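You operate a simulated robot arm through the tools that you are given. There is no shell and no other tool.

The job below is to be done with a simulated two-armed robot. You get a single attempt, and the scene is never put back.

TASK
Move the grey pin to the bore marked thin, pull-test the clamped strip and file it.
Fine: lever slack before the clamp goes up; held goes in the tray marked good, peeled in the waste tray.

The check looks at the end state, three seconds after you hand in, the way a careful person would. Anything else that was tipped, shoved, dropped, spilled or broken makes it a failure.

THE ROBOT
Two 7-joint arms with fingered hands on one trunk that stands fixed in place. Base frame: the origin is at the foot of the trunk, x ahead of it, y to its left, z up; the work surface is at about z = 0.8. Units: m, degrees, N and s.
The left shoulder is at [0.07, 0.157, 1.214], the right one opposite. With the tool pointing down near the work surface each hand reaches from about 0.28 to 0.9 m from the base axis, measured 20 degrees to its own side. Payload 5 kg a hand.
The tool frame of a hand sits at the grasp point between the pads (the TCP): z along the fingers, y along the line on which they close. The tips reach 0.031 m beyond it. The gripper opens to 0.156 m. The gripper's body begins 0.088 m behind the TCP. The gripper is a hand of 4 fingers: y runs from the thumb to the fingers, the wrist lies at [0, 0, -0.249] in the tool frame.
Orientation is that of the tool frame in the base frame, as [roll, pitch, yaw] about the fixed x, y, z axes, in that order (R = Rz(yaw) Ry(pitch) Rx(roll)). With the fingers straight down and closing along the base's y, the tool's x points along the base's -x, its y along +y and its z along -z.

THE INTERFACE
- The arms move only by the tool send_rows. It takes "left_plan", "right_plan" or both (then of equal length, played together; a hand with none holds still); each is text: rows parted by semicolons, each of 6 numbers parted by spaces: the turn, a rotation vector about the tool's x, y, z in rad, then the shift along the tool's x, y, z in m. In form: ax ay az dx dy dz; .... A call has 1 to 20 rows; each row is the pose to reach, as a shift and turn from the pose commanded when the call began, along the tool's axes at that moment. Each row takes 0.2 s and may step no farther than 0.05 m and 8.6 degrees from the row before; otherwise, the whole call is refused. Where a pose cannot be reached the arm comes as near as it can. A force on the tool above 50 N (or 10 N above the force at the start of the call, whichever is more), or a blocked arm, ends the call early, and 0.2 s more pass. In this call time passes only in rows, and 0.2 s behind the last. It gives the time, the measured TCP pose, the force on the tool (base axes), the opening and the grip force at its end, in the units of the frame above (readings bear some noise), with the torque about the TCP (base axes, N m) and any sound that the robot's microphone picked up, and new pictures: "show" is both (left out), scene, wrist or none (wrist: the cameras of the hands that moved).
- Cameras (640 x 400 px; columns grow to the right, rows downward): "scene" is now at [0.1401, 0.0126, 1.4407]; the picture's right is [0.12, -0.99, 0.00], its down [-0.68, -0.08, -0.73] and it looks along [0.73, 0.09, -0.68] (base axes); focal length 262 px, centre (320, 200). "left" rides on the left gripper at [-0.072, 0.002, -0.111] in its tool frame; the picture's right is [-0.02, -1.00, 0.00], its down [0.84, -0.02, -0.54] and it looks along [0.54, -0.01, 0.84] (tool axes); focal length 234 px, centre (320, 200). "right" rides on the right gripper at [0.072, 0.002, -0.111] in its tool frame; the picture's right is [-0.02, 1.00, 0.00], its down [-0.84, -0.02, -0.54] and it looks along [-0.54, -0.01, 0.84] (tool axes); focal length 234 px, centre (320, 200). There is no depth. A picture from a camera that has moved, and an enlarged one, comes with that camera's place and axes in the base frame and with its lens. The place of the scene camera against the robot may be out by one fixed shift of up to 0.018 m in any direction.
- lift_body(by): slides the trunk up (or, below 0, down) by that many m; the arms and the scene camera ride with it, the base frame stays. It gives what a move gives, with no picture.
- curl_fingers(finger1, finger2, finger3, thumb_bend, hand): sets how far each is bent, from 0 (flat) to 1 (curled in); at 0.3 the hand is open as for a grip, at 0.7 the pads meet at the TCP. One left out holds its place. A second passes; each finger stops where it meets its share of the squeeze, and holds until it gets a number again. It is the only way to open and close the hand. It gives what a move gives, with no picture; readings hold the bend of each and the force on the fingers (four entries, about 0 where the hand has none), thumb and palm.
- turn_head(pan, tilt): turns the head with the scene camera to pan (to the left, within 86 degrees either way) and tilt (down, from -29 to 69), counted from straight ahead of the robot. It gives what a move gives, and a new picture of the scene camera.
- inspect(camera, box): a new picture of the part [left, top, right, bottom] of that camera's present view, enlarged. The clock stands still meanwhile.
- job_done(): hands the job in; it is judged then, once.

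Nothing tells you positions but the pictures and the camera data. Unless the task says otherwise, let go and move clear before handing in.

The tools are called after ">>>" as a command line: name --argument value ..., lists and objects as JSON in quotes. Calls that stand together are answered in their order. send_rows: Moves the arms, as the interface text tells. Its arguments: {"type":"object","properties":{"left_plan":{"type":"string"},"right_plan":{"type":"string"},"show":{"type":"string","enum":["both","scene","wrist","none"]}},"required":[]} The other tools are called the same way: lift_body (by) slides the trunk up or down; curl_fingers (finger1, finger2, finger3, thumb_bend, hand) moves the fingers one by one; turn_head (pan, tilt) turns the head that bears the scene camera; inspect (camera, box) takes an enlarged picture of a part of a camera's view; job_done () hands the job in.

At the start:

```text
clock: 0.0
left_ee_pos: [0.5511, 0.3037, 1.216]
left_tool_rot: [180.0, 0.1, -180.0]
left_wrist_force: [0.4, -0.3, -0.1]
left_wrist_torque: [0.03, 0.0, -0.02]
left_grip_width: 0.1562
left_gripper_force: 0.1
left_shape: jaw
left_bend: [0.3, 0.3, 0.3, 0.3]
left_finger forces: [0.0, 0.0, 0.0, 0.1, 0.0, 0.1]
right_ee_pos: [0.5242, -0.1034, 1.1868]
right_tool_rot: [180.0, 0.0, 180.0]
right_wrist_force: [0.9, -0.9, -0.1]
right_wrist_torque: [0.04, -0.02, -0.01]
right_grip_width: 0.1559
right_gripper_force: 0.1
right_shape: jaw
right_bend: [0.3, 0.3, 0.3, 0.3]
right_finger forces: [0.0, 0.0, 0.0, 0.0, 0.0, 0.0]
trunk travel left (down, up): [-0.6, 0.34]
head pan, tilt: [6.7, 42.9]
```

scene: 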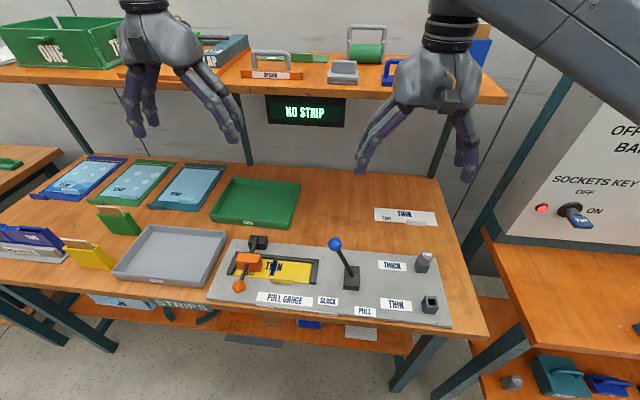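
right: 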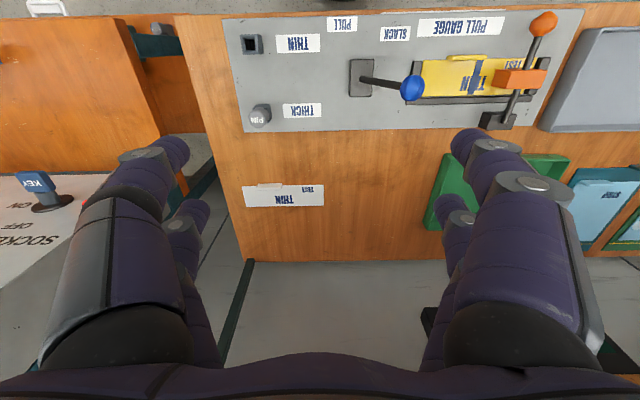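
left: 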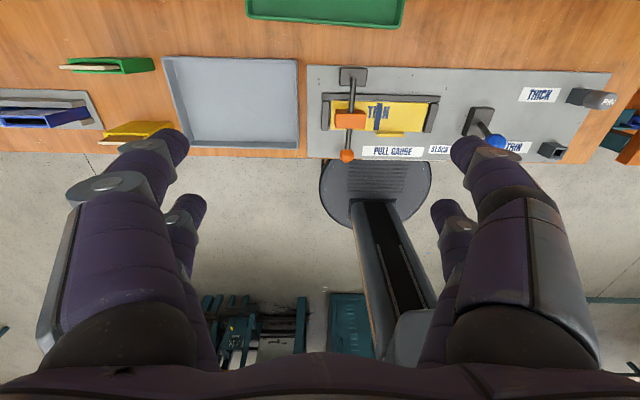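

I see a pull gauge on the bench with a yellow strip under an orange toggle clamp, a blue-knobbed lever, a grey pin in the THICK bore, and an empty THIN bore. I'll look closer before moving anything.

>>> inspect --camera "scene" --box '[200, 220, 460, 340]'

>>> inspect --camera "right" --box '[220, 0, 600, 140]'

>>> inspect --camera "left" --box '[300, 50, 640, 200]'

>>> inspect --camera "scene" --box '[0, 140, 320, 340]'

```text
2.46 times, centred on (330, 280) of scene
camera zoom: at [0.1401, 0.0126, 1.4407], right [0.12, -0.99, 0.0], down [-0.68, -0.08, -0.73], along [0.73, 0.09, -0.68], focal length 644 px, centre (295, 3)
```

zoom: 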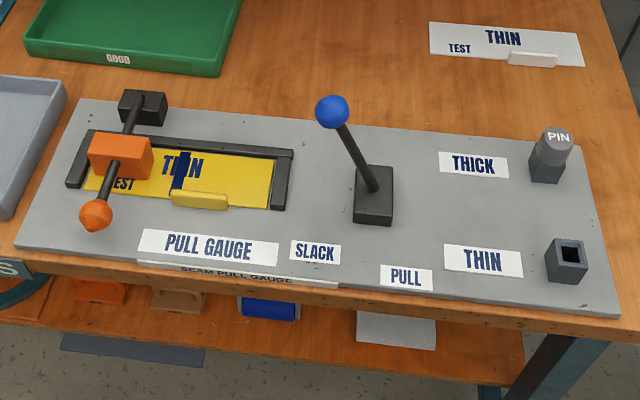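

```text
1.68 times, centred on (410, 70) of right
camera zoom: at [0.4527, -0.1025, 1.2974], right [0.02, 1.0, 0.0], down [0.84, -0.02, 0.54], along [0.54, -0.01, -0.84], focal length 394 px, centre (168, 419)
```

zoom: 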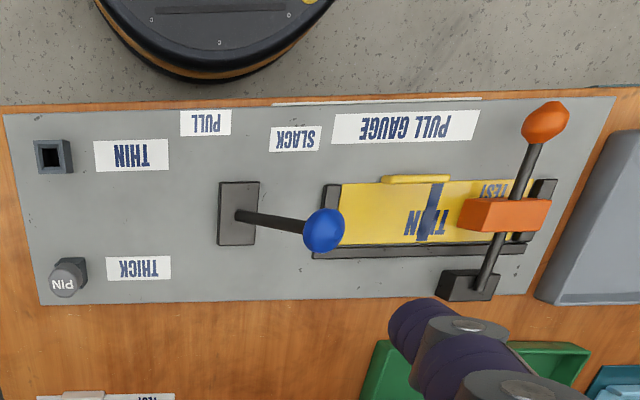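

```text
1.88 times, centred on (470, 125) of left
camera zoom: at [0.6251, 0.3052, 1.3262], right [0.02, -1.0, 0.0], down [-0.84, -0.02, 0.54], along [-0.54, -0.01, -0.84], focal length 441 px, centre (38, 341)
```

zoom: 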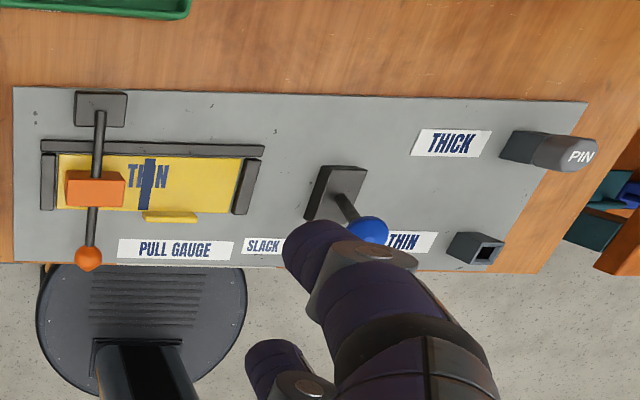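

```text
2.00 times, centred on (160, 240) of scene
camera zoom: at [0.1401, 0.0126, 1.4407], right [0.12, -0.99, 0.0], down [-0.68, -0.08, -0.73], along [0.73, 0.09, -0.68], focal length 523 px, centre (640, 120)
```

zoom: 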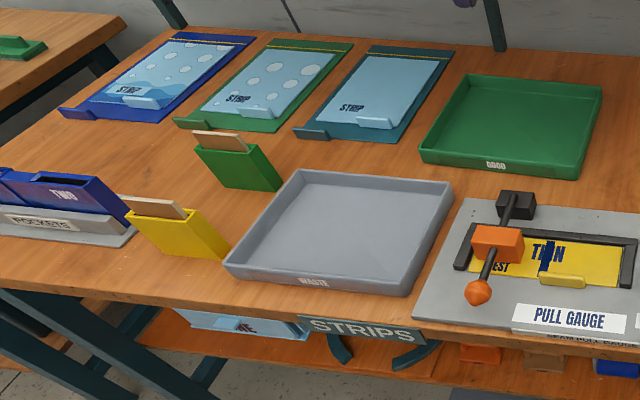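

>>> inspect --camera "scene" --box '[200, 20, 500, 130]'

>>> inspect --camera "scene" --box '[225, 225, 325, 300]'

>>> inspect --camera "scene" --box '[350, 190, 480, 330]'

>>> inspect --camera "right" --box '[230, 90, 340, 210]'

>>> inspect --camera "left" --box '[310, 60, 450, 170]'

```text
2.13 times, centred on (350, 75) of scene
camera zoom: at [0.1401, 0.0126, 1.4407], right [0.12, -0.99, 0.0], down [-0.68, -0.08, -0.73], along [0.73, 0.09, -0.68], focal length 558 px, centre (256, 467)
```

zoom: 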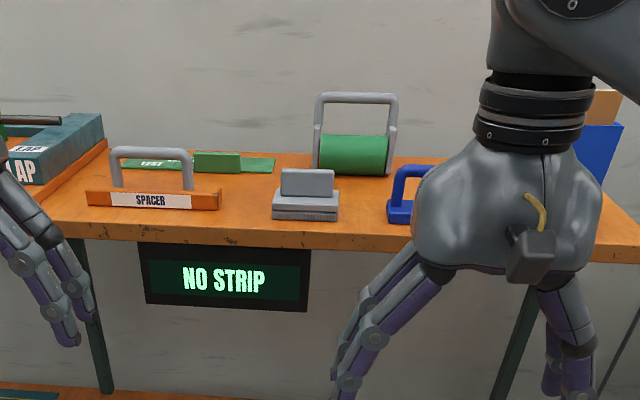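

```text
5.33 times, centred on (275, 262) of scene
camera zoom: at [0.1401, 0.0126, 1.4407], right [0.12, -0.99, 0.0], down [-0.68, -0.08, -0.73], along [0.73, 0.09, -0.68], focal length 1396 px, centre (560, -133)
```

zoom: 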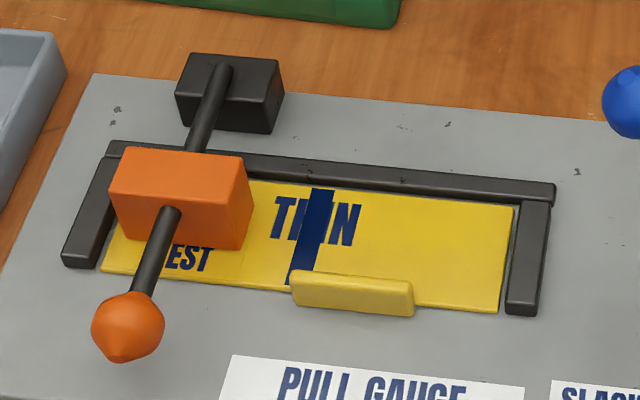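

```text
2.86 times, centred on (415, 260) of scene
camera zoom: at [0.1401, 0.0126, 1.4407], right [0.12, -0.99, 0.0], down [-0.68, -0.08, -0.73], along [0.73, 0.09, -0.68], focal length 748 px, centre (49, 29)
```

zoom: 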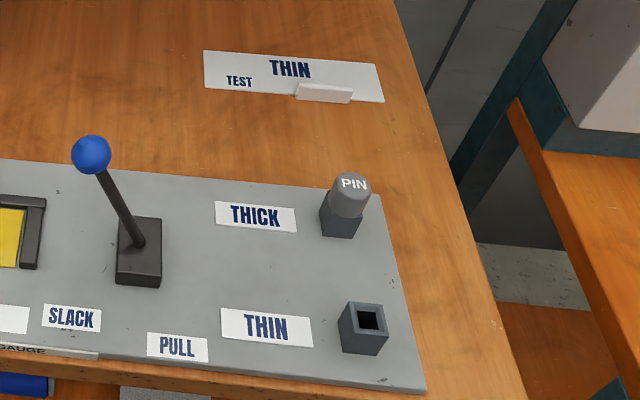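

```text
3.33 times, centred on (285, 150) of right
camera zoom: at [0.4527, -0.1025, 1.2974], right [0.02, 1.0, 0.0], down [0.84, -0.02, 0.54], along [0.54, -0.01, -0.84], focal length 781 px, centre (437, 367)
```

zoom: 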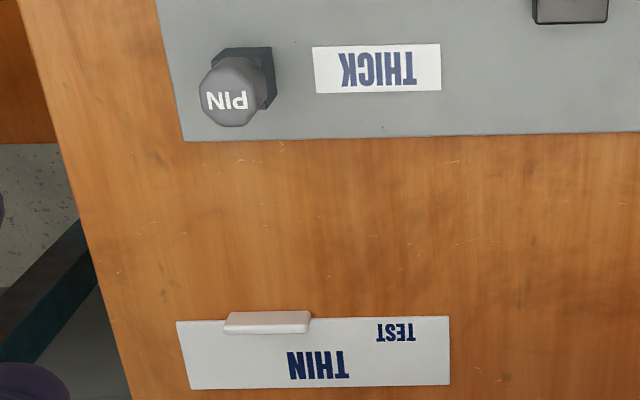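

```text
3.64 times, centred on (380, 115) of left
camera zoom: at [0.6251, 0.3052, 1.3262], right [0.02, -1.0, 0.0], down [-0.84, -0.02, 0.54], along [-0.54, -0.01, -0.84], focal length 852 px, centre (102, 509)
```

zoom: 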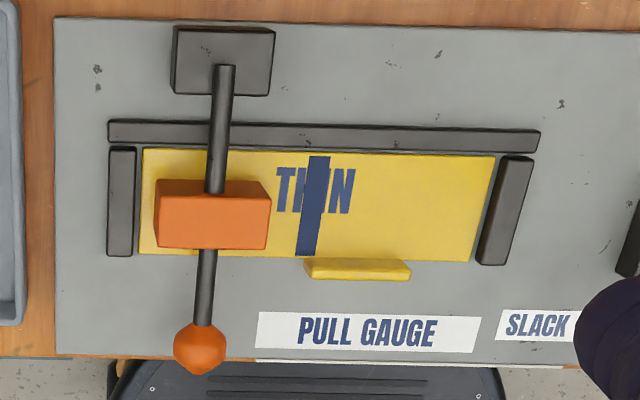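

>>> inspect --camera "right" --box '[0, 100, 640, 400]'

>>> inspect --camera "scene" --box '[330, 0, 510, 190]'

>>> inspect --camera "scene" --box '[100, 0, 260, 150]'

```text
1.00 times, centred on (320, 250) of right (not enlarged: the box is as wide or as high as the picture)
camera zoom: at [0.4527, -0.1025, 1.2974], right [0.02, 1.0, 0.0], down [0.84, -0.02, 0.54], along [0.54, -0.01, -0.84], focal length 234 px, centre (320, 150)
```

zoom: 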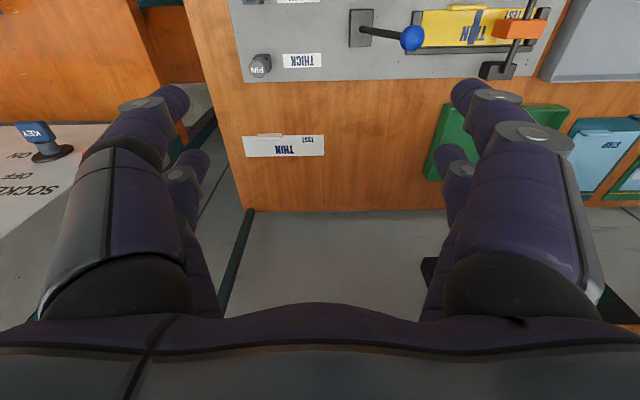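

```text
2.11 times, centred on (420, 95) of scene
camera zoom: at [0.1401, 0.0126, 1.4407], right [0.12, -0.99, 0.0], down [-0.68, -0.08, -0.73], along [0.73, 0.09, -0.68], focal length 551 px, centre (110, 421)
```

zoom: 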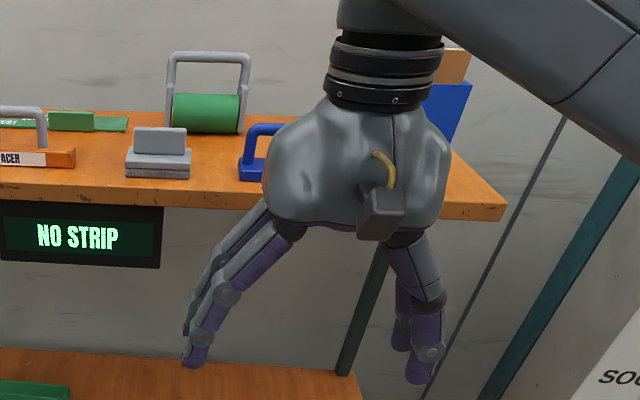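

```text
2.67 times, centred on (180, 75) of scene
camera zoom: at [0.1401, 0.0126, 1.4407], right [0.12, -0.99, 0.0], down [-0.68, -0.08, -0.73], along [0.73, 0.09, -0.68], focal length 698 px, centre (693, 533)
```

zoom: 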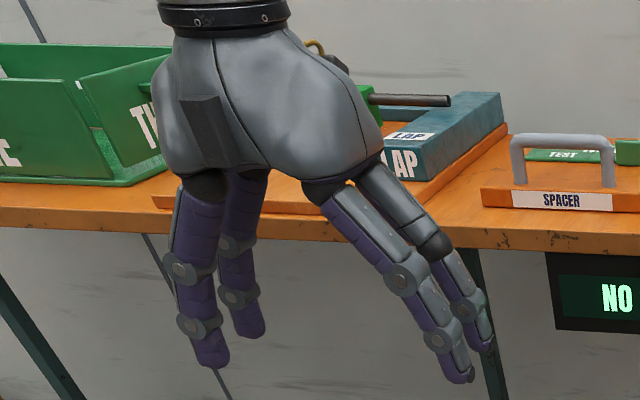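

The pin sits in the THICK bore at about (0.557, -0.215), its top near z 0.875, and the empty THIN bore is at about (0.447, -0.211). I'll test the right hand's fingers in free air to learn how it closes.

>>> curl_fingers --hand "right" --finger1 0.6 --finger2 0.6 --finger3 0.6 --thumb_bend 0.6

>>> inspect --camera "right" --box '[0, 0, 640, 400]'

>>> inspect --camera "scene" --box '[330, 0, 510, 190]'

```text
clock: 1.0
left_ee_pos: [0.5517, 0.3043, 1.2148]
left_tool_rot: [-180.0, 0.0, 180.0]
left_wrist_force: [0.1, 0.0, -1.2]
left_wrist_torque: [-0.03, -0.03, 0.01]
left_grip_width: 0.156
left_gripper_force: 0.1
left_shape: jaw
left_bend: [0.3, 0.3, 0.3, 0.3]
left_finger forces: [0.1, 0.0, 0.1, 0.0, 0.1, 0.0]
right_ee_pos: [0.5239, -0.1037, 1.1874]
right_tool_rot: [-180.0, 0.0, 180.0]
right_wrist_force: [-0.1, -0.3, 0.7]
right_wrist_torque: [0.0, -0.01, 0.03]
right_grip_width: 0.0422
right_gripper_force: 0.1
right_shape: fingers
right_bend: [0.6, 0.6, 0.6, 0.6]
right_finger forces: [0.0, 0.0, 0.0, 0.1, 0.1, 0.0]
trunk travel left (down, up): [-0.6, 0.34]
head pan, tilt: [6.7, 42.9]
```

```text
1.00 times, centred on (320, 200) of right (not enlarged: the box is as wide or as high as the picture)
camera zoom: at [0.4527, -0.1025, 1.2974], right [0.02, 1.0, 0.0], down [0.84, -0.02, 0.54], along [0.54, -0.01, -0.84], focal length 234 px, centre (320, 200)
```

zoom: 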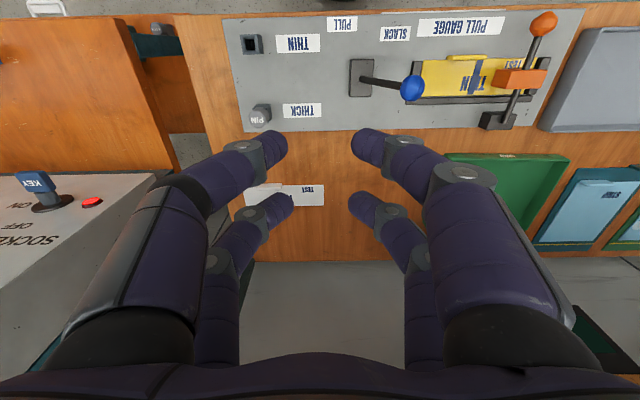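

```text
2.11 times, centred on (420, 95) of scene
camera zoom: at [0.1401, 0.0126, 1.4407], right [0.12, -0.99, 0.0], down [-0.68, -0.08, -0.73], along [0.73, 0.09, -0.68], focal length 551 px, centre (110, 421)
```

zoom: 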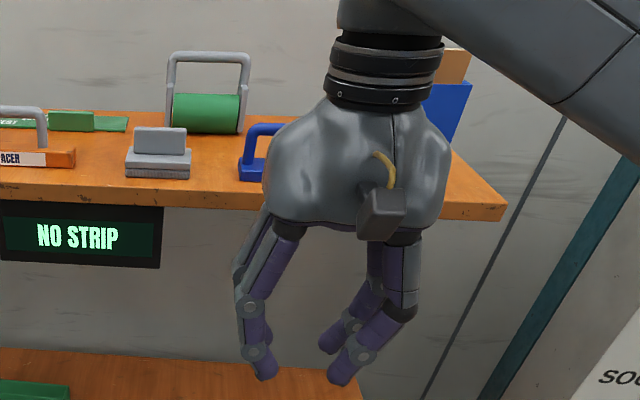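

>>> curl_fingers --hand "right" --finger1 0.3

>>> inspect --camera "right" --box '[0, 0, 640, 400]'

>>> curl_fingers --hand "right" --finger1 0.6 --finger2 0.3

>>> inspect --camera "right" --box '[0, 0, 640, 400]'

>>> curl_fingers --hand "right" --finger2 0.6 --thumb_bend 0.3

>>> inspect --camera "right" --box '[0, 0, 640, 400]'

```text
clock: 2.0
left_ee_pos: [0.5518, 0.303, 1.2156]
left_tool_rot: [-179.9, 0.0, -179.9]
left_wrist_force: [-0.5, 0.4, 0.1]
left_wrist_torque: [0.03, -0.02, -0.03]
left_grip_width: 0.1561
left_gripper_force: 0.0
left_shape: jaw
left_bend: [0.3, 0.3, 0.3, 0.3]
left_finger forces: [0.1, 0.1, 0.1, 0.0, 0.1, 0.1]
right_ee_pos: [0.5249, -0.1038, 1.1871]
right_tool_rot: [-180.0, 0.0, 180.0]
right_wrist_force: [0.0, 0.0, -0.4]
right_wrist_torque: [0.0, -0.05, -0.02]
right_grip_width: 0.101
right_gripper_force: 0.0
right_shape: fingers
right_bend: [0.3, 0.6, 0.6, 0.6]
right_finger forces: [0.0, 0.1, 0.0, 0.0, 0.1, 0.0]
trunk travel left (down, up): [-0.6, 0.34]
head pan, tilt: [6.7, 42.9]
```

```text
1.00 times, centred on (320, 200) of right (not enlarged: the box is as wide or as high as the picture)
camera zoom: at [0.4527, -0.1025, 1.2974], right [0.02, 1.0, 0.0], down [0.84, -0.02, 0.54], along [0.54, -0.01, -0.84], focal length 234 px, centre (320, 200)
```

zoom: 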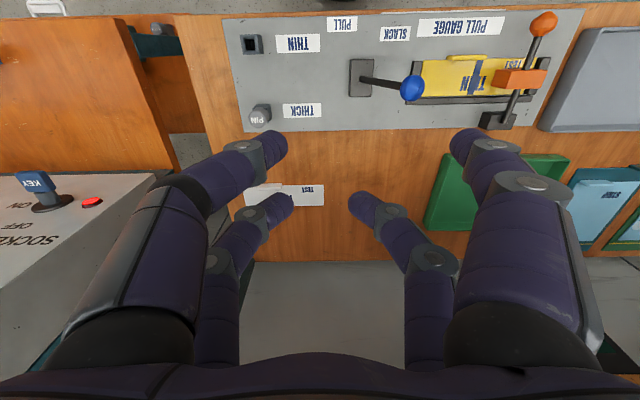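

```text
clock: 3.0
left_ee_pos: [0.5527, 0.3029, 1.2155]
left_tool_rot: [180.0, 0.0, -179.9]
left_wrist_force: [-0.7, 0.3, 0.1]
left_wrist_torque: [-0.06, 0.0, 0.03]
left_grip_width: 0.1559
left_gripper_force: 0.1
left_shape: jaw
left_bend: [0.3, 0.3, 0.3, 0.3]
left_finger forces: [0.0, 0.1, 0.0, 0.1, 0.0, 0.0]
right_ee_pos: [0.5244, -0.1057, 1.1867]
right_tool_rot: [-179.9, 0.0, -180.0]
right_wrist_force: [0.2, 0.1, 0.2]
right_wrist_torque: [0.05, -0.01, 0.02]
right_grip_width: 0.0418
right_gripper_force: 0.0
right_shape: fingers
right_bend: [0.6, 0.3, 0.6, 0.6]
right_finger forces: [0.0, 0.1, 0.1, 0.1, 0.0, 0.1]
trunk travel left (down, up): [-0.6, 0.34]
head pan, tilt: [6.7, 42.9]
```

```text
1.00 times, centred on (320, 200) of right (not enlarged: the box is as wide or as high as the picture)
camera zoom: at [0.4527, -0.1025, 1.2974], right [0.02, 1.0, 0.0], down [0.84, -0.02, 0.54], along [0.54, -0.01, -0.84], focal length 234 px, centre (320, 200)
```

zoom: 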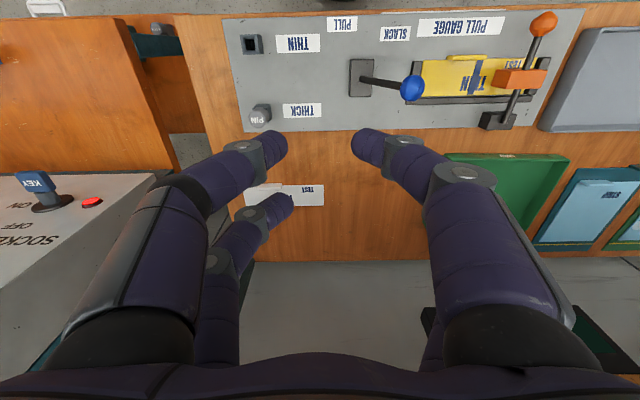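

```text
clock: 4.0
left_ee_pos: [0.5516, 0.3042, 1.2154]
left_tool_rot: [180.0, 0.1, -180.0]
left_wrist_force: [0.6, 0.1, -0.2]
left_wrist_torque: [-0.02, -0.01, 0.0]
left_grip_width: 0.156
left_gripper_force: 0.0
left_shape: jaw
left_bend: [0.3, 0.3, 0.3, 0.3]
left_finger forces: [0.0, 0.1, 0.1, 0.1, 0.1, 0.0]
right_ee_pos: [0.5236, -0.1043, 1.1861]
right_tool_rot: [-180.0, -0.1, 180.0]
right_wrist_force: [0.0, 0.6, -0.5]
right_wrist_torque: [-0.01, 0.01, 0.02]
right_grip_width: 0.1012
right_gripper_force: 0.1
right_shape: fingers
right_bend: [0.6, 0.6, 0.6, 0.3]
right_finger forces: [0.0, 0.1, 0.0, 0.0, 0.1, 0.1]
trunk travel left (down, up): [-0.6, 0.34]
head pan, tilt: [6.7, 42.9]
```

```text
1.00 times, centred on (320, 200) of right (not enlarged: the box is as wide or as high as the picture)
camera zoom: at [0.4527, -0.1025, 1.2974], right [0.02, 1.0, 0.0], down [0.84, -0.02, 0.54], along [0.54, -0.01, -0.84], focal length 234 px, centre (320, 200)
```

zoom: 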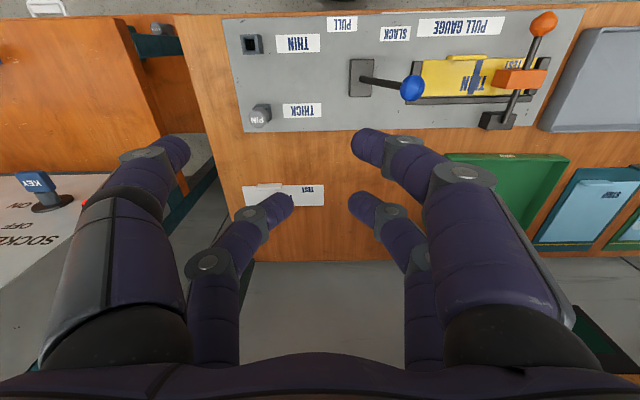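

The right hand has two opposing pairs: finger1 with the thumb nearer the robot, and finger2 with finger3 farther out, about 0.022 m either side of the TCP along x. I'll open it partway and hover over the two bores to measure them more closely.

>>> curl_fingers --hand "right" --finger1 0.4 --finger2 0.4 --finger3 0.4 --thumb_bend 0.4

>>> send_rows --right_plan "0 0 0 0.005 -0.022 0.027; 0 0 0 0.010 -0.044 0.055; 0 0 0 0.015 -0.066 0.082; 0 0 0 0.020 -0.088 0.110; 0 0 0 0.024 -0.110 0.137; 0 0 0 0.024 -0.110 0.137" --show "both"

```text
clock: 5.0
left_ee_pos: [0.5518, 0.3028, 1.2153]
left_tool_rot: [179.9, 0.0, -180.0]
left_wrist_force: [-0.9, 0.1, -0.1]
left_wrist_torque: [0.01, 0.0, 0.01]
left_grip_width: 0.1559
left_gripper_force: 0.0
left_shape: jaw
left_bend: [0.3, 0.3, 0.3, 0.3]
left_finger forces: [0.2, 0.0, 0.0, 0.0, 0.0, 0.0]
right_ee_pos: [0.5246, -0.1046, 1.1866]
right_tool_rot: [-180.0, 0.0, 180.0]
right_wrist_force: [0.9, 0.8, 0.2]
right_wrist_torque: [-0.02, 0.02, 0.01]
right_grip_width: 0.1203
right_gripper_force: 0.0
right_shape: fingers
right_bend: [0.4, 0.4, 0.4, 0.4]
right_finger forces: [0.0, 0.0, 0.1, 0.0, 0.0, 0.0]
trunk travel left (down, up): [-0.6, 0.34]
head pan, tilt: [6.7, 42.9]
```

```text
clock: 6.4
left_ee_pos: [0.5518, 0.3052, 1.2156]
left_tool_rot: [180.0, 0.0, -180.0]
left_wrist_force: [-0.2, 0.4, 0.4]
left_wrist_torque: [0.03, 0.03, 0.01]
left_grip_width: 0.156
left_gripper_force: 0.0
left_shape: jaw
left_bend: [0.3, 0.3, 0.3, 0.3]
left_finger forces: [0.1, 0.0, 0.0, 0.0, 0.0, 0.0]
right_ee_pos: [0.5007, -0.2148, 1.0494]
right_tool_rot: [-179.9, 0.0, 179.9]
right_wrist_force: [-0.1, -0.2, -0.1]
right_wrist_torque: [-0.03, 0.0, 0.05]
right_grip_width: 0.1208
right_gripper_force: 0.0
right_shape: fingers
right_bend: [0.4, 0.4, 0.4, 0.4]
right_finger forces: [0.1, 0.1, 0.0, 0.0, 0.0, 0.1]
trunk travel left (down, up): [-0.6, 0.34]
head pan, tilt: [6.7, 42.9]
camera scene: at [0.1404, 0.0135, 1.4407], right [0.12, -0.99, 0.0], down [-0.68, -0.08, -0.73], along [0.73, 0.08, -0.68], focal length 262 px, centre (320, 200)
camera right: at [0.4298, -0.2126, 1.1602], right [0.02, 1.0, 0.0], down [0.84, -0.02, 0.54], along [0.54, -0.01, -0.84], focal length 234 px, centre (320, 200)
```

scene: 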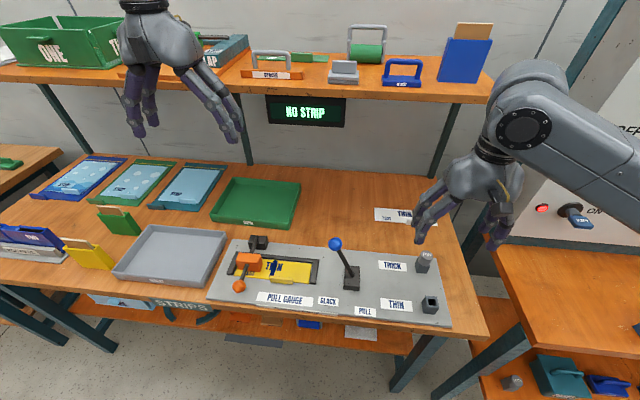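
right: 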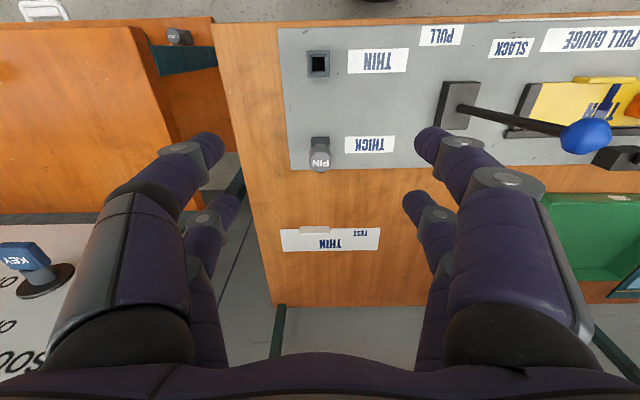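

>>> inspect --camera "right" --box '[270, 30, 430, 180]'

>>> inspect --camera "scene" --box '[370, 240, 450, 320]'

>>> inspect --camera "scene" --box '[480, 340, 640, 400]'

```text
2.67 times, centred on (350, 105) of right
camera zoom: at [0.4298, -0.2126, 1.1602], right [0.02, 1.0, 0.0], down [0.84, -0.02, 0.54], along [0.54, -0.01, -0.84], focal length 624 px, centre (240, 453)
```

zoom: 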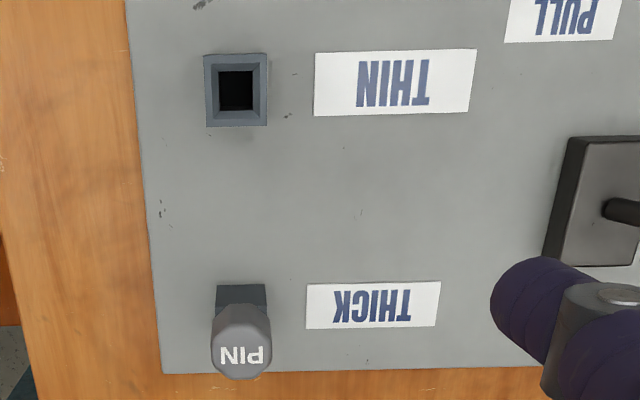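

```text
5.00 times, centred on (410, 280) of scene
camera zoom: at [0.1404, 0.0135, 1.4407], right [0.12, -0.99, 0.0], down [-0.68, -0.08, -0.73], along [0.73, 0.08, -0.68], focal length 1308 px, centre (-130, -200)
```

zoom: 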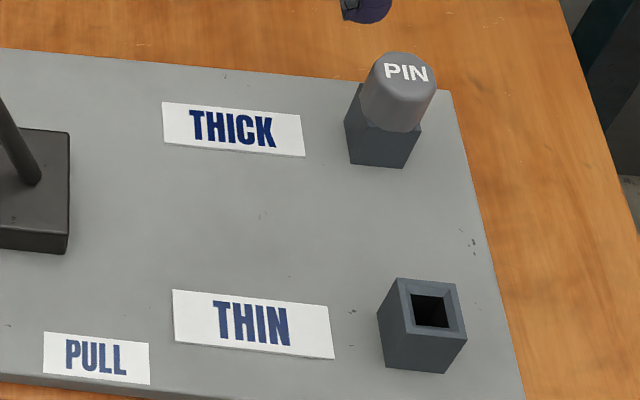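

```text
4.00 times, centred on (560, 370) of scene
camera zoom: at [0.1404, 0.0135, 1.4407], right [0.12, -0.99, 0.0], down [-0.68, -0.08, -0.73], along [0.73, 0.08, -0.68], focal length 1047 px, centre (-640, -480)
```

zoom: 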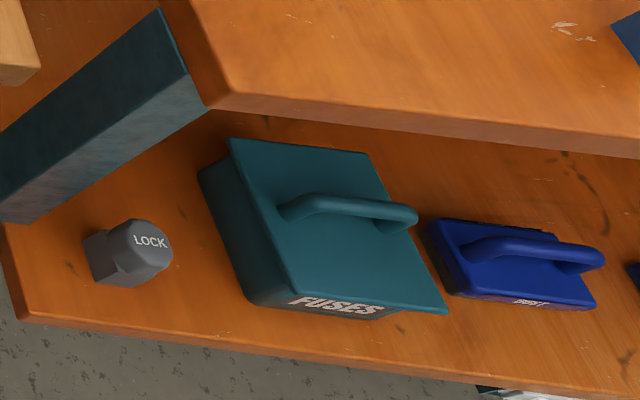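

>>> send_rows --right_plan "0 0 0 -0.02 0 0.0; 0 0 0 -0.04 0 0.02; 0 0 0 -0.06 0 0.05; 0 0 0 -0.076 0 0.08; 0 0 0 -0.076 0 0.10; 0 0 0 -0.076 0 0.10" --show "both"

```text
clock: 7.8
left_ee_pos: [0.5528, 0.3038, 1.2147]
left_tool_rot: [-180.0, 0.0, -180.0]
left_wrist_force: [-0.5, -0.1, 0.4]
left_wrist_torque: [0.01, -0.02, 0.01]
left_grip_width: 0.1559
left_gripper_force: 0.0
left_shape: jaw
left_bend: [0.3, 0.3, 0.3, 0.3]
left_finger forces: [0.0, 0.0, 0.1, 0.1, 0.0, 0.0]
right_ee_pos: [0.5761, -0.2154, 0.9479]
right_tool_rot: [-180.0, 0.0, 180.0]
right_wrist_force: [0.6, 1.0, -0.7]
right_wrist_torque: [-0.02, 0.01, -0.03]
right_grip_width: 0.1211
right_gripper_force: 0.0
right_shape: fingers
right_bend: [0.4, 0.4, 0.4, 0.4]
right_finger forces: [0.0, 0.1, 0.0, 0.0, 0.0, 0.0]
trunk travel left (down, up): [-0.6, 0.34]
head pan, tilt: [6.7, 42.9]
camera scene: at [0.1401, 0.0127, 1.4407], right [0.12, -0.99, 0.0], down [-0.68, -0.08, -0.73], along [0.73, 0.09, -0.68], focal length 262 px, centre (320, 200)
camera right: at [0.5046, -0.2132, 1.0596], right [0.02, 1.0, 0.0], down [0.84, -0.02, 0.55], along [0.54, -0.01, -0.84], focal length 234 px, centre (320, 200)
```

scene: 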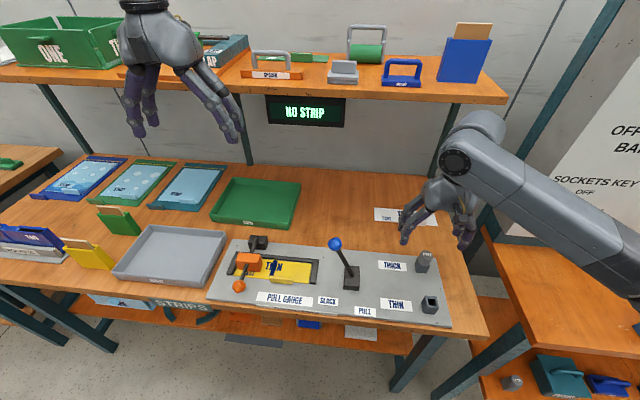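
right: 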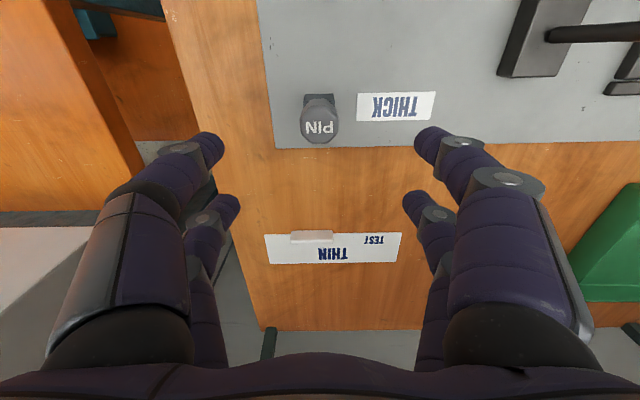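

>>> inspect --camera "right" --box '[270, 70, 370, 160]'

>>> inspect --camera "scene" --box '[385, 180, 485, 290]'

```text
4.44 times, centred on (320, 115) of right
camera zoom: at [0.5046, -0.2132, 1.0596], right [0.02, 1.0, 0.0], down [0.84, -0.02, 0.55], along [0.54, -0.01, -0.84], focal length 1041 px, centre (320, 578)
```

zoom: 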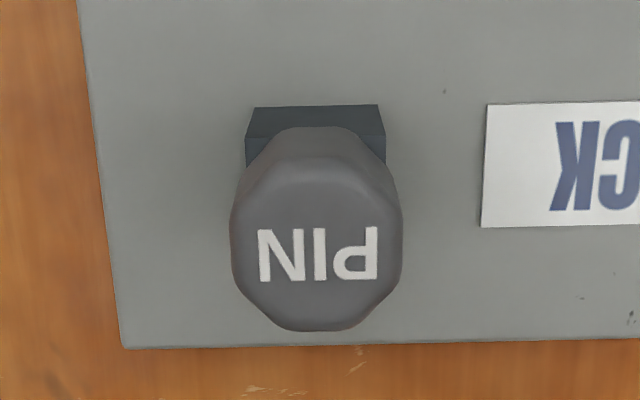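

```text
3.64 times, centred on (435, 235) of scene
camera zoom: at [0.1401, 0.0127, 1.4407], right [0.12, -0.99, 0.0], down [-0.68, -0.08, -0.73], along [0.73, 0.09, -0.68], focal length 952 px, centre (-98, 73)
```

zoom: 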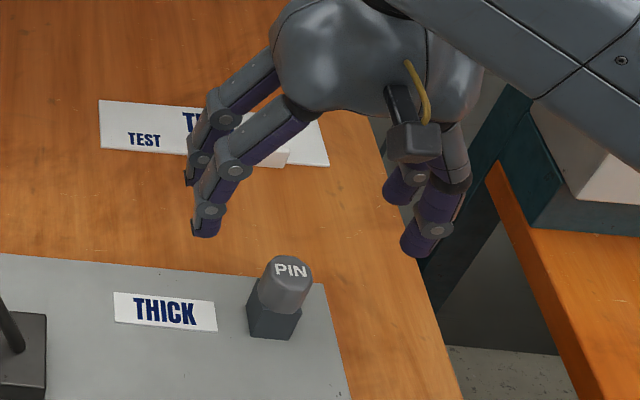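

The pin head is about 0.030 m across, with its axis near (0.555, -0.2145) and the block top at about z 0.843. I'll go down with the near finger pair over it and pinch the head.

>>> send_rows --right_plan "0 0 0 0 0 0.025; 0 0 0 0 0 0.05; 0 0 0 0 0 0.062; 0 0 0 0 0 0.069; 0 0 0 0 0 0.069" --show "both"

>>> inspect --camera "right" --box '[160, 60, 480, 260]'

>>> inspect --camera "scene" --box '[385, 190, 485, 290]'

```text
clock: 9.0
left_ee_pos: [0.5526, 0.3035, 1.2147]
left_tool_rot: [-180.0, 0.0, 180.0]
left_wrist_force: [0.1, -0.3, 0.7]
left_wrist_torque: [-0.02, -0.02, 0.02]
left_grip_width: 0.156
left_gripper_force: 0.1
left_shape: jaw
left_bend: [0.3, 0.3, 0.3, 0.3]
left_finger forces: [0.0, 0.0, 0.0, 0.0, 0.0, 0.1]
right_ee_pos: [0.5779, -0.2147, 0.8795]
right_tool_rot: [-180.0, 0.0, 180.0]
right_wrist_force: [0.6, -0.5, 0.0]
right_wrist_torque: [-0.04, -0.01, 0.01]
right_grip_width: 0.1209
right_gripper_force: 0.1
right_shape: fingers
right_bend: [0.4, 0.4, 0.4, 0.4]
right_finger forces: [0.1, 0.0, 0.0, 0.0, 0.0, 0.0]
trunk travel left (down, up): [-0.6, 0.34]
head pan, tilt: [6.7, 42.9]
camera scene: at [0.1401, 0.0127, 1.4407], right [0.12, -0.99, 0.0], down [-0.68, -0.08, -0.73], along [0.73, 0.09, -0.68], focal length 262 px, centre (320, 200)
camera right: at [0.5049, -0.2133, 0.9902], right [0.02, 1.0, 0.0], down [0.84, -0.02, 0.54], along [0.54, -0.01, -0.84], focal length 234 px, centre (320, 200)
```

scene: 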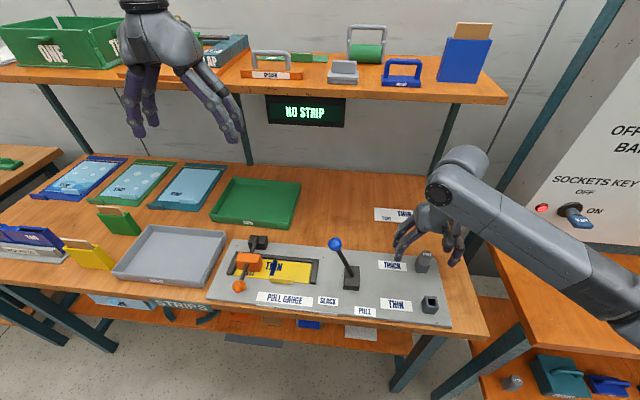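
right: 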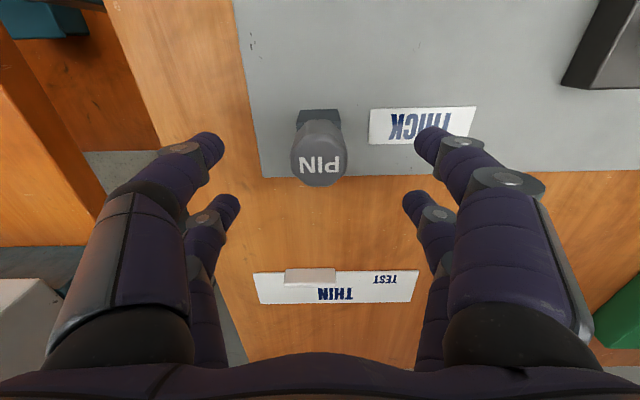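

```text
2.00 times, centred on (320, 160) of right
camera zoom: at [0.5049, -0.2133, 0.9902], right [0.02, 1.0, 0.0], down [0.84, -0.02, 0.54], along [0.54, -0.01, -0.84], focal length 468 px, centre (320, 280)
```

zoom: 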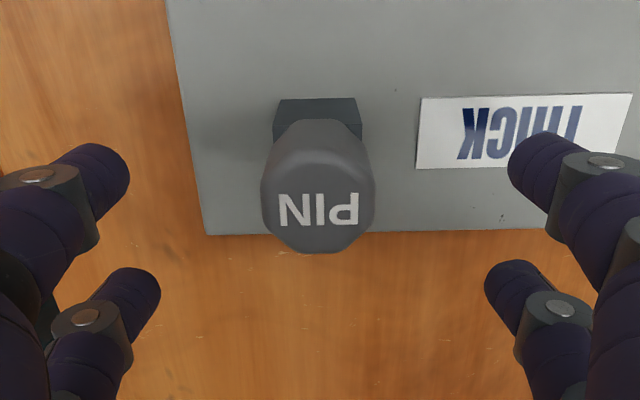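

```text
4.00 times, centred on (435, 240) of scene
camera zoom: at [0.1401, 0.0127, 1.4407], right [0.12, -0.99, 0.0], down [-0.68, -0.08, -0.73], along [0.73, 0.09, -0.68], focal length 1047 px, centre (-140, 40)
```

zoom: 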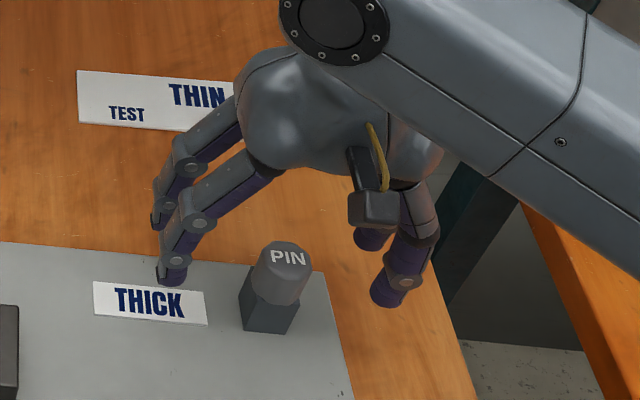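

>>> curl_fingers --hand "right" --finger1 0.72 --thumb_bend 0.72

>>> inspect --camera "right" --box '[160, 60, 480, 260]'

>>> inspect --camera "scene" --box '[385, 190, 485, 290]'

```text
clock: 10.0
left_ee_pos: [0.5523, 0.303, 1.2153]
left_tool_rot: [180.0, -0.1, -179.9]
left_wrist_force: [-0.7, 0.7, -0.4]
left_wrist_torque: [0.0, -0.03, 0.02]
left_grip_width: 0.1558
left_gripper_force: 0.1
left_shape: jaw
left_bend: [0.3, 0.3, 0.3, 0.3]
left_finger forces: [0.0, 0.1, 0.0, 0.1, 0.0, 0.0]
right_ee_pos: [0.5763, -0.2162, 0.88]
right_tool_rot: [-180.0, 0.0, -179.9]
right_wrist_force: [-0.3, -3.0, -0.2]
right_wrist_torque: [-0.14, 0.02, 0.07]
right_grip_width: 0.0301
right_gripper_force: 11.0
right_shape: fingers
right_bend: [0.62, 0.4, 0.4, 0.67]
right_finger forces: [9.0, 0.1, 0.0, 0.0, 11.6, 0.0]
trunk travel left (down, up): [-0.6, 0.34]
head pan, tilt: [6.7, 42.9]
```

```text
2.00 times, centred on (320, 160) of right
camera zoom: at [0.5049, -0.2139, 0.9904], right [0.02, 1.0, 0.0], down [0.84, -0.02, 0.54], along [0.54, -0.01, -0.84], focal length 468 px, centre (320, 280)
```

zoom: 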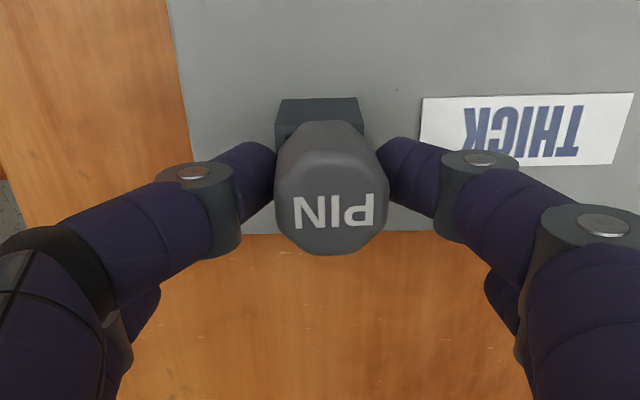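

```text
4.00 times, centred on (435, 240) of scene
camera zoom: at [0.1401, 0.0121, 1.4407], right [0.12, -0.99, 0.0], down [-0.68, -0.08, -0.73], along [0.73, 0.09, -0.68], focal length 1047 px, centre (-140, 40)
```

zoom: 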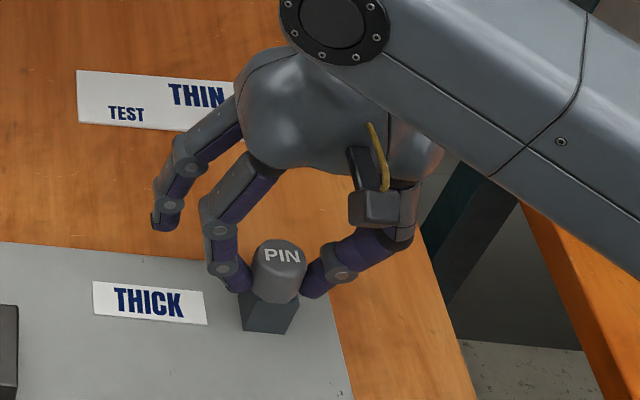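

The thumb has pushed the pin about 3 mm toward +y and tilted it slightly in its bore. I'll ease the thumb back and let finger1 take up the grip so the pin is centred before I lift.

>>> curl_fingers --hand "right" --finger1 0.72 --thumb_bend 0.64

>>> inspect --camera "right" --box '[160, 60, 480, 260]'

>>> inspect --camera "scene" --box '[385, 190, 485, 290]'

```text
clock: 11.0
left_ee_pos: [0.5511, 0.3041, 1.2151]
left_tool_rot: [-180.0, 0.0, -180.0]
left_wrist_force: [-0.5, -0.3, -0.1]
left_wrist_torque: [-0.01, 0.06, 0.0]
left_grip_width: 0.1559
left_gripper_force: 0.0
left_shape: jaw
left_bend: [0.3, 0.3, 0.3, 0.3]
left_finger forces: [0.0, 0.0, 0.0, 0.1, 0.1, 0.0]
right_ee_pos: [0.5766, -0.2149, 0.8784]
right_tool_rot: [180.0, 0.1, -179.9]
right_wrist_force: [-0.8, 4.0, -0.1]
right_wrist_torque: [0.15, 0.03, -0.11]
right_grip_width: 0.0307
right_gripper_force: 6.2
right_shape: fingers
right_bend: [0.64, 0.4, 0.4, 0.62]
right_finger forces: [8.7, 0.0, 0.0, 0.1, 4.1, 0.0]
trunk travel left (down, up): [-0.6, 0.34]
head pan, tilt: [6.7, 42.9]
```

```text
2.00 times, centred on (320, 160) of right
camera zoom: at [0.5049, -0.2126, 0.9906], right [0.02, 1.0, 0.0], down [0.84, -0.02, 0.54], along [0.54, -0.01, -0.84], focal length 468 px, centre (320, 280)
```

zoom: 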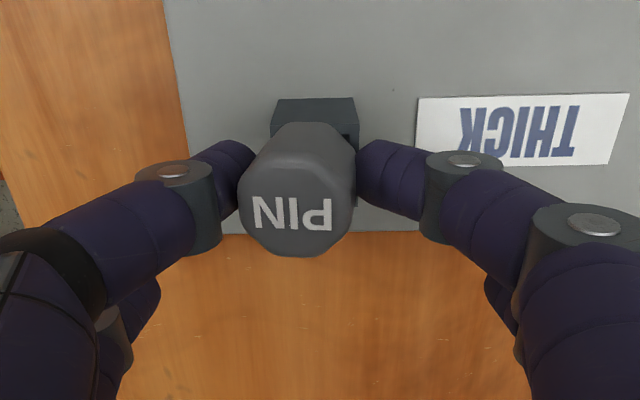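

```text
4.00 times, centred on (435, 240) of scene
camera zoom: at [0.14, 0.0132, 1.4407], right [0.12, -0.99, 0.0], down [-0.68, -0.08, -0.73], along [0.73, 0.08, -0.68], focal length 1047 px, centre (-140, 40)
```

zoom: 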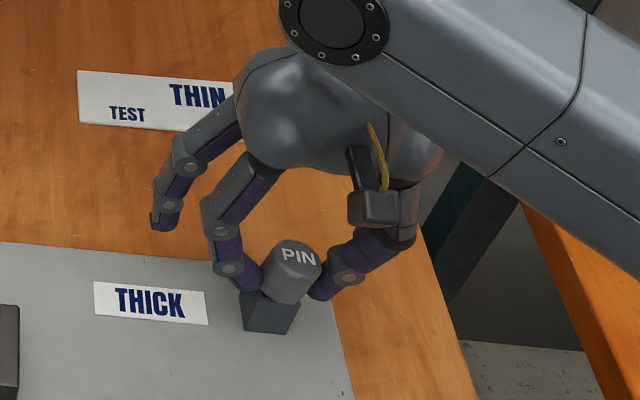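

>>> curl_fingers --hand "right" --finger1 0.72 --thumb_bend 0.68

>>> inspect --camera "right" --box '[160, 60, 480, 260]'

>>> inspect --camera "scene" --box '[385, 190, 485, 290]'

```text
clock: 12.0
left_ee_pos: [0.552, 0.3036, 1.2156]
left_tool_rot: [179.9, 0.0, -179.9]
left_wrist_force: [-0.4, 0.5, -0.4]
left_wrist_torque: [0.0, 0.0, -0.04]
left_grip_width: 0.1561
left_gripper_force: 0.1
left_shape: jaw
left_bend: [0.3, 0.3, 0.3, 0.3]
left_finger forces: [0.0, 0.1, 0.1, 0.0, 0.0, 0.0]
right_ee_pos: [0.5761, -0.216, 0.8787]
right_tool_rot: [180.0, 0.0, -180.0]
right_wrist_force: [0.7, 0.1, -0.2]
right_wrist_torque: [0.0, -0.03, 0.01]
right_grip_width: 0.0298
right_gripper_force: 8.9
right_shape: fingers
right_bend: [0.64, 0.4, 0.4, 0.65]
right_finger forces: [7.9, 0.1, 0.0, 0.0, 8.0, 0.0]
trunk travel left (down, up): [-0.6, 0.34]
head pan, tilt: [6.7, 42.9]
```

```text
2.00 times, centred on (320, 160) of right
camera zoom: at [0.5049, -0.2133, 0.9905], right [0.02, 1.0, 0.0], down [0.84, -0.02, 0.54], along [0.54, -0.01, -0.84], focal length 468 px, centre (320, 280)
```

zoom: 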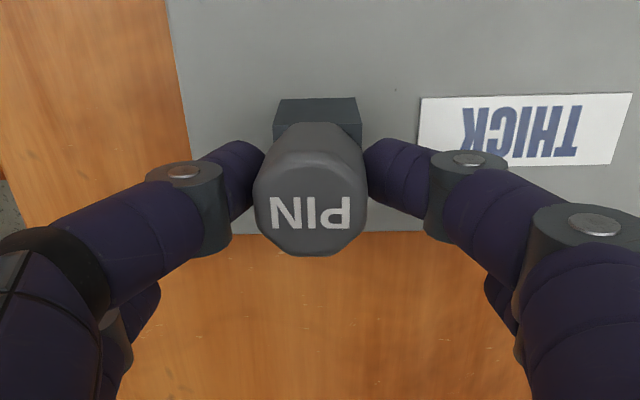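

```text
4.00 times, centred on (435, 240) of scene
camera zoom: at [0.1401, 0.0127, 1.4407], right [0.12, -0.99, 0.0], down [-0.68, -0.08, -0.73], along [0.73, 0.09, -0.68], focal length 1047 px, centre (-140, 40)
```

zoom: 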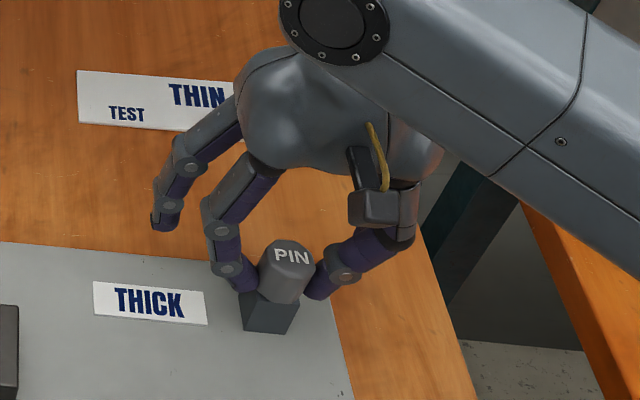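

>>> curl_fingers --hand "right" --finger1 0.72 --thumb_bend 0.7

>>> inspect --camera "right" --box '[160, 60, 480, 260]'

>>> inspect --camera "scene" --box '[385, 190, 485, 290]'

```text
clock: 13.0
left_ee_pos: [0.5529, 0.3033, 1.2145]
left_tool_rot: [180.0, 0.0, 180.0]
left_wrist_force: [0.7, -0.5, -0.3]
left_wrist_torque: [0.01, 0.02, -0.03]
left_grip_width: 0.1559
left_gripper_force: 0.0
left_shape: jaw
left_bend: [0.3, 0.3, 0.3, 0.3]
left_finger forces: [0.0, 0.0, 0.0, 0.0, 0.0, 0.1]
right_ee_pos: [0.5769, -0.2154, 0.8791]
right_tool_rot: [-180.0, 0.0, 180.0]
right_wrist_force: [-0.1, 0.2, -0.1]
right_wrist_torque: [-0.02, -0.02, 0.01]
right_grip_width: 0.0297
right_gripper_force: 8.9
right_shape: fingers
right_bend: [0.62, 0.4, 0.4, 0.66]
right_finger forces: [8.7, 0.0, 0.0, 0.1, 8.8, 0.0]
trunk travel left (down, up): [-0.6, 0.34]
head pan, tilt: [6.7, 42.9]
```

```text
2.00 times, centred on (320, 160) of right
camera zoom: at [0.505, -0.2133, 0.9904], right [0.02, 1.0, 0.0], down [0.84, -0.02, 0.54], along [0.54, -0.01, -0.84], focal length 468 px, centre (320, 280)
```

zoom: 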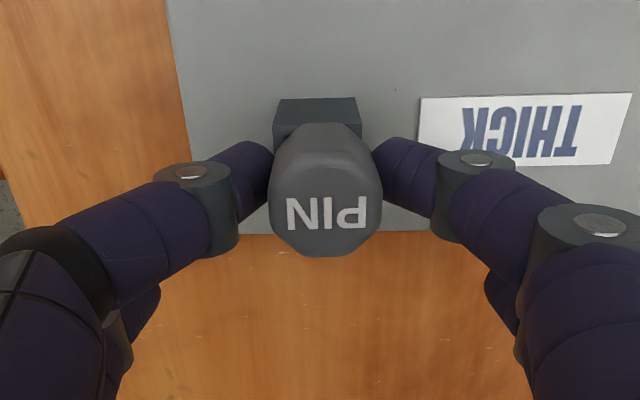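

```text
4.00 times, centred on (435, 240) of scene
camera zoom: at [0.1402, 0.0126, 1.4407], right [0.12, -0.99, 0.0], down [-0.68, -0.08, -0.73], along [0.73, 0.09, -0.68], focal length 1047 px, centre (-140, 40)
```

zoom: 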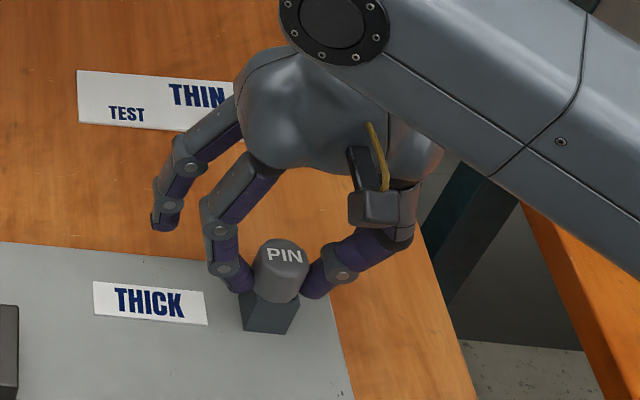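

>>> curl_fingers --hand "right" --finger1 0.72 --thumb_bend 0.69

>>> inspect --camera "right" --box '[160, 60, 480, 260]'

```text
clock: 14.0
left_ee_pos: [0.5514, 0.3033, 1.2141]
left_tool_rot: [180.0, -0.1, 180.0]
left_wrist_force: [0.9, 0.1, -0.2]
left_wrist_torque: [0.03, 0.04, 0.03]
left_grip_width: 0.1561
left_gripper_force: 0.2
left_shape: jaw
left_bend: [0.3, 0.3, 0.3, 0.3]
left_finger forces: [0.0, 0.0, 0.0, 0.0, 0.1, 0.0]
right_ee_pos: [0.5767, -0.2149, 0.88]
right_tool_rot: [179.9, 0.0, -180.0]
right_wrist_force: [-0.3, -0.4, -0.2]
right_wrist_torque: [-0.03, -0.02, 0.0]
right_grip_width: 0.0297
right_gripper_force: 7.6
right_shape: fingers
right_bend: [0.62, 0.4, 0.4, 0.66]
right_finger forces: [7.1, 0.0, 0.1, 0.0, 8.0, 0.0]
trunk travel left (down, up): [-0.6, 0.34]
head pan, tilt: [6.7, 42.9]
```

```text
2.00 times, centred on (320, 160) of right
camera zoom: at [0.505, -0.2135, 0.9904], right [0.02, 1.0, 0.0], down [0.84, -0.02, 0.54], along [0.54, -0.01, -0.84], focal length 468 px, centre (320, 280)
```

zoom: 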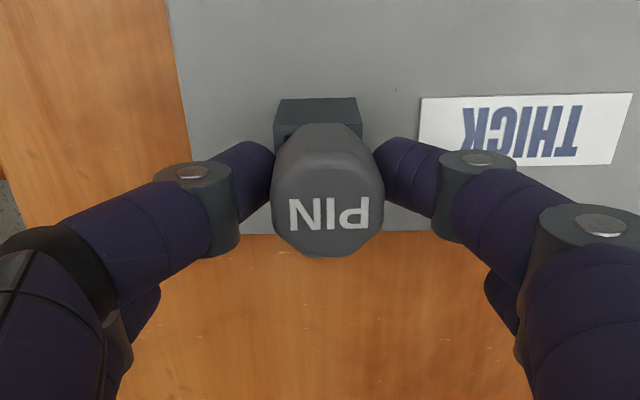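

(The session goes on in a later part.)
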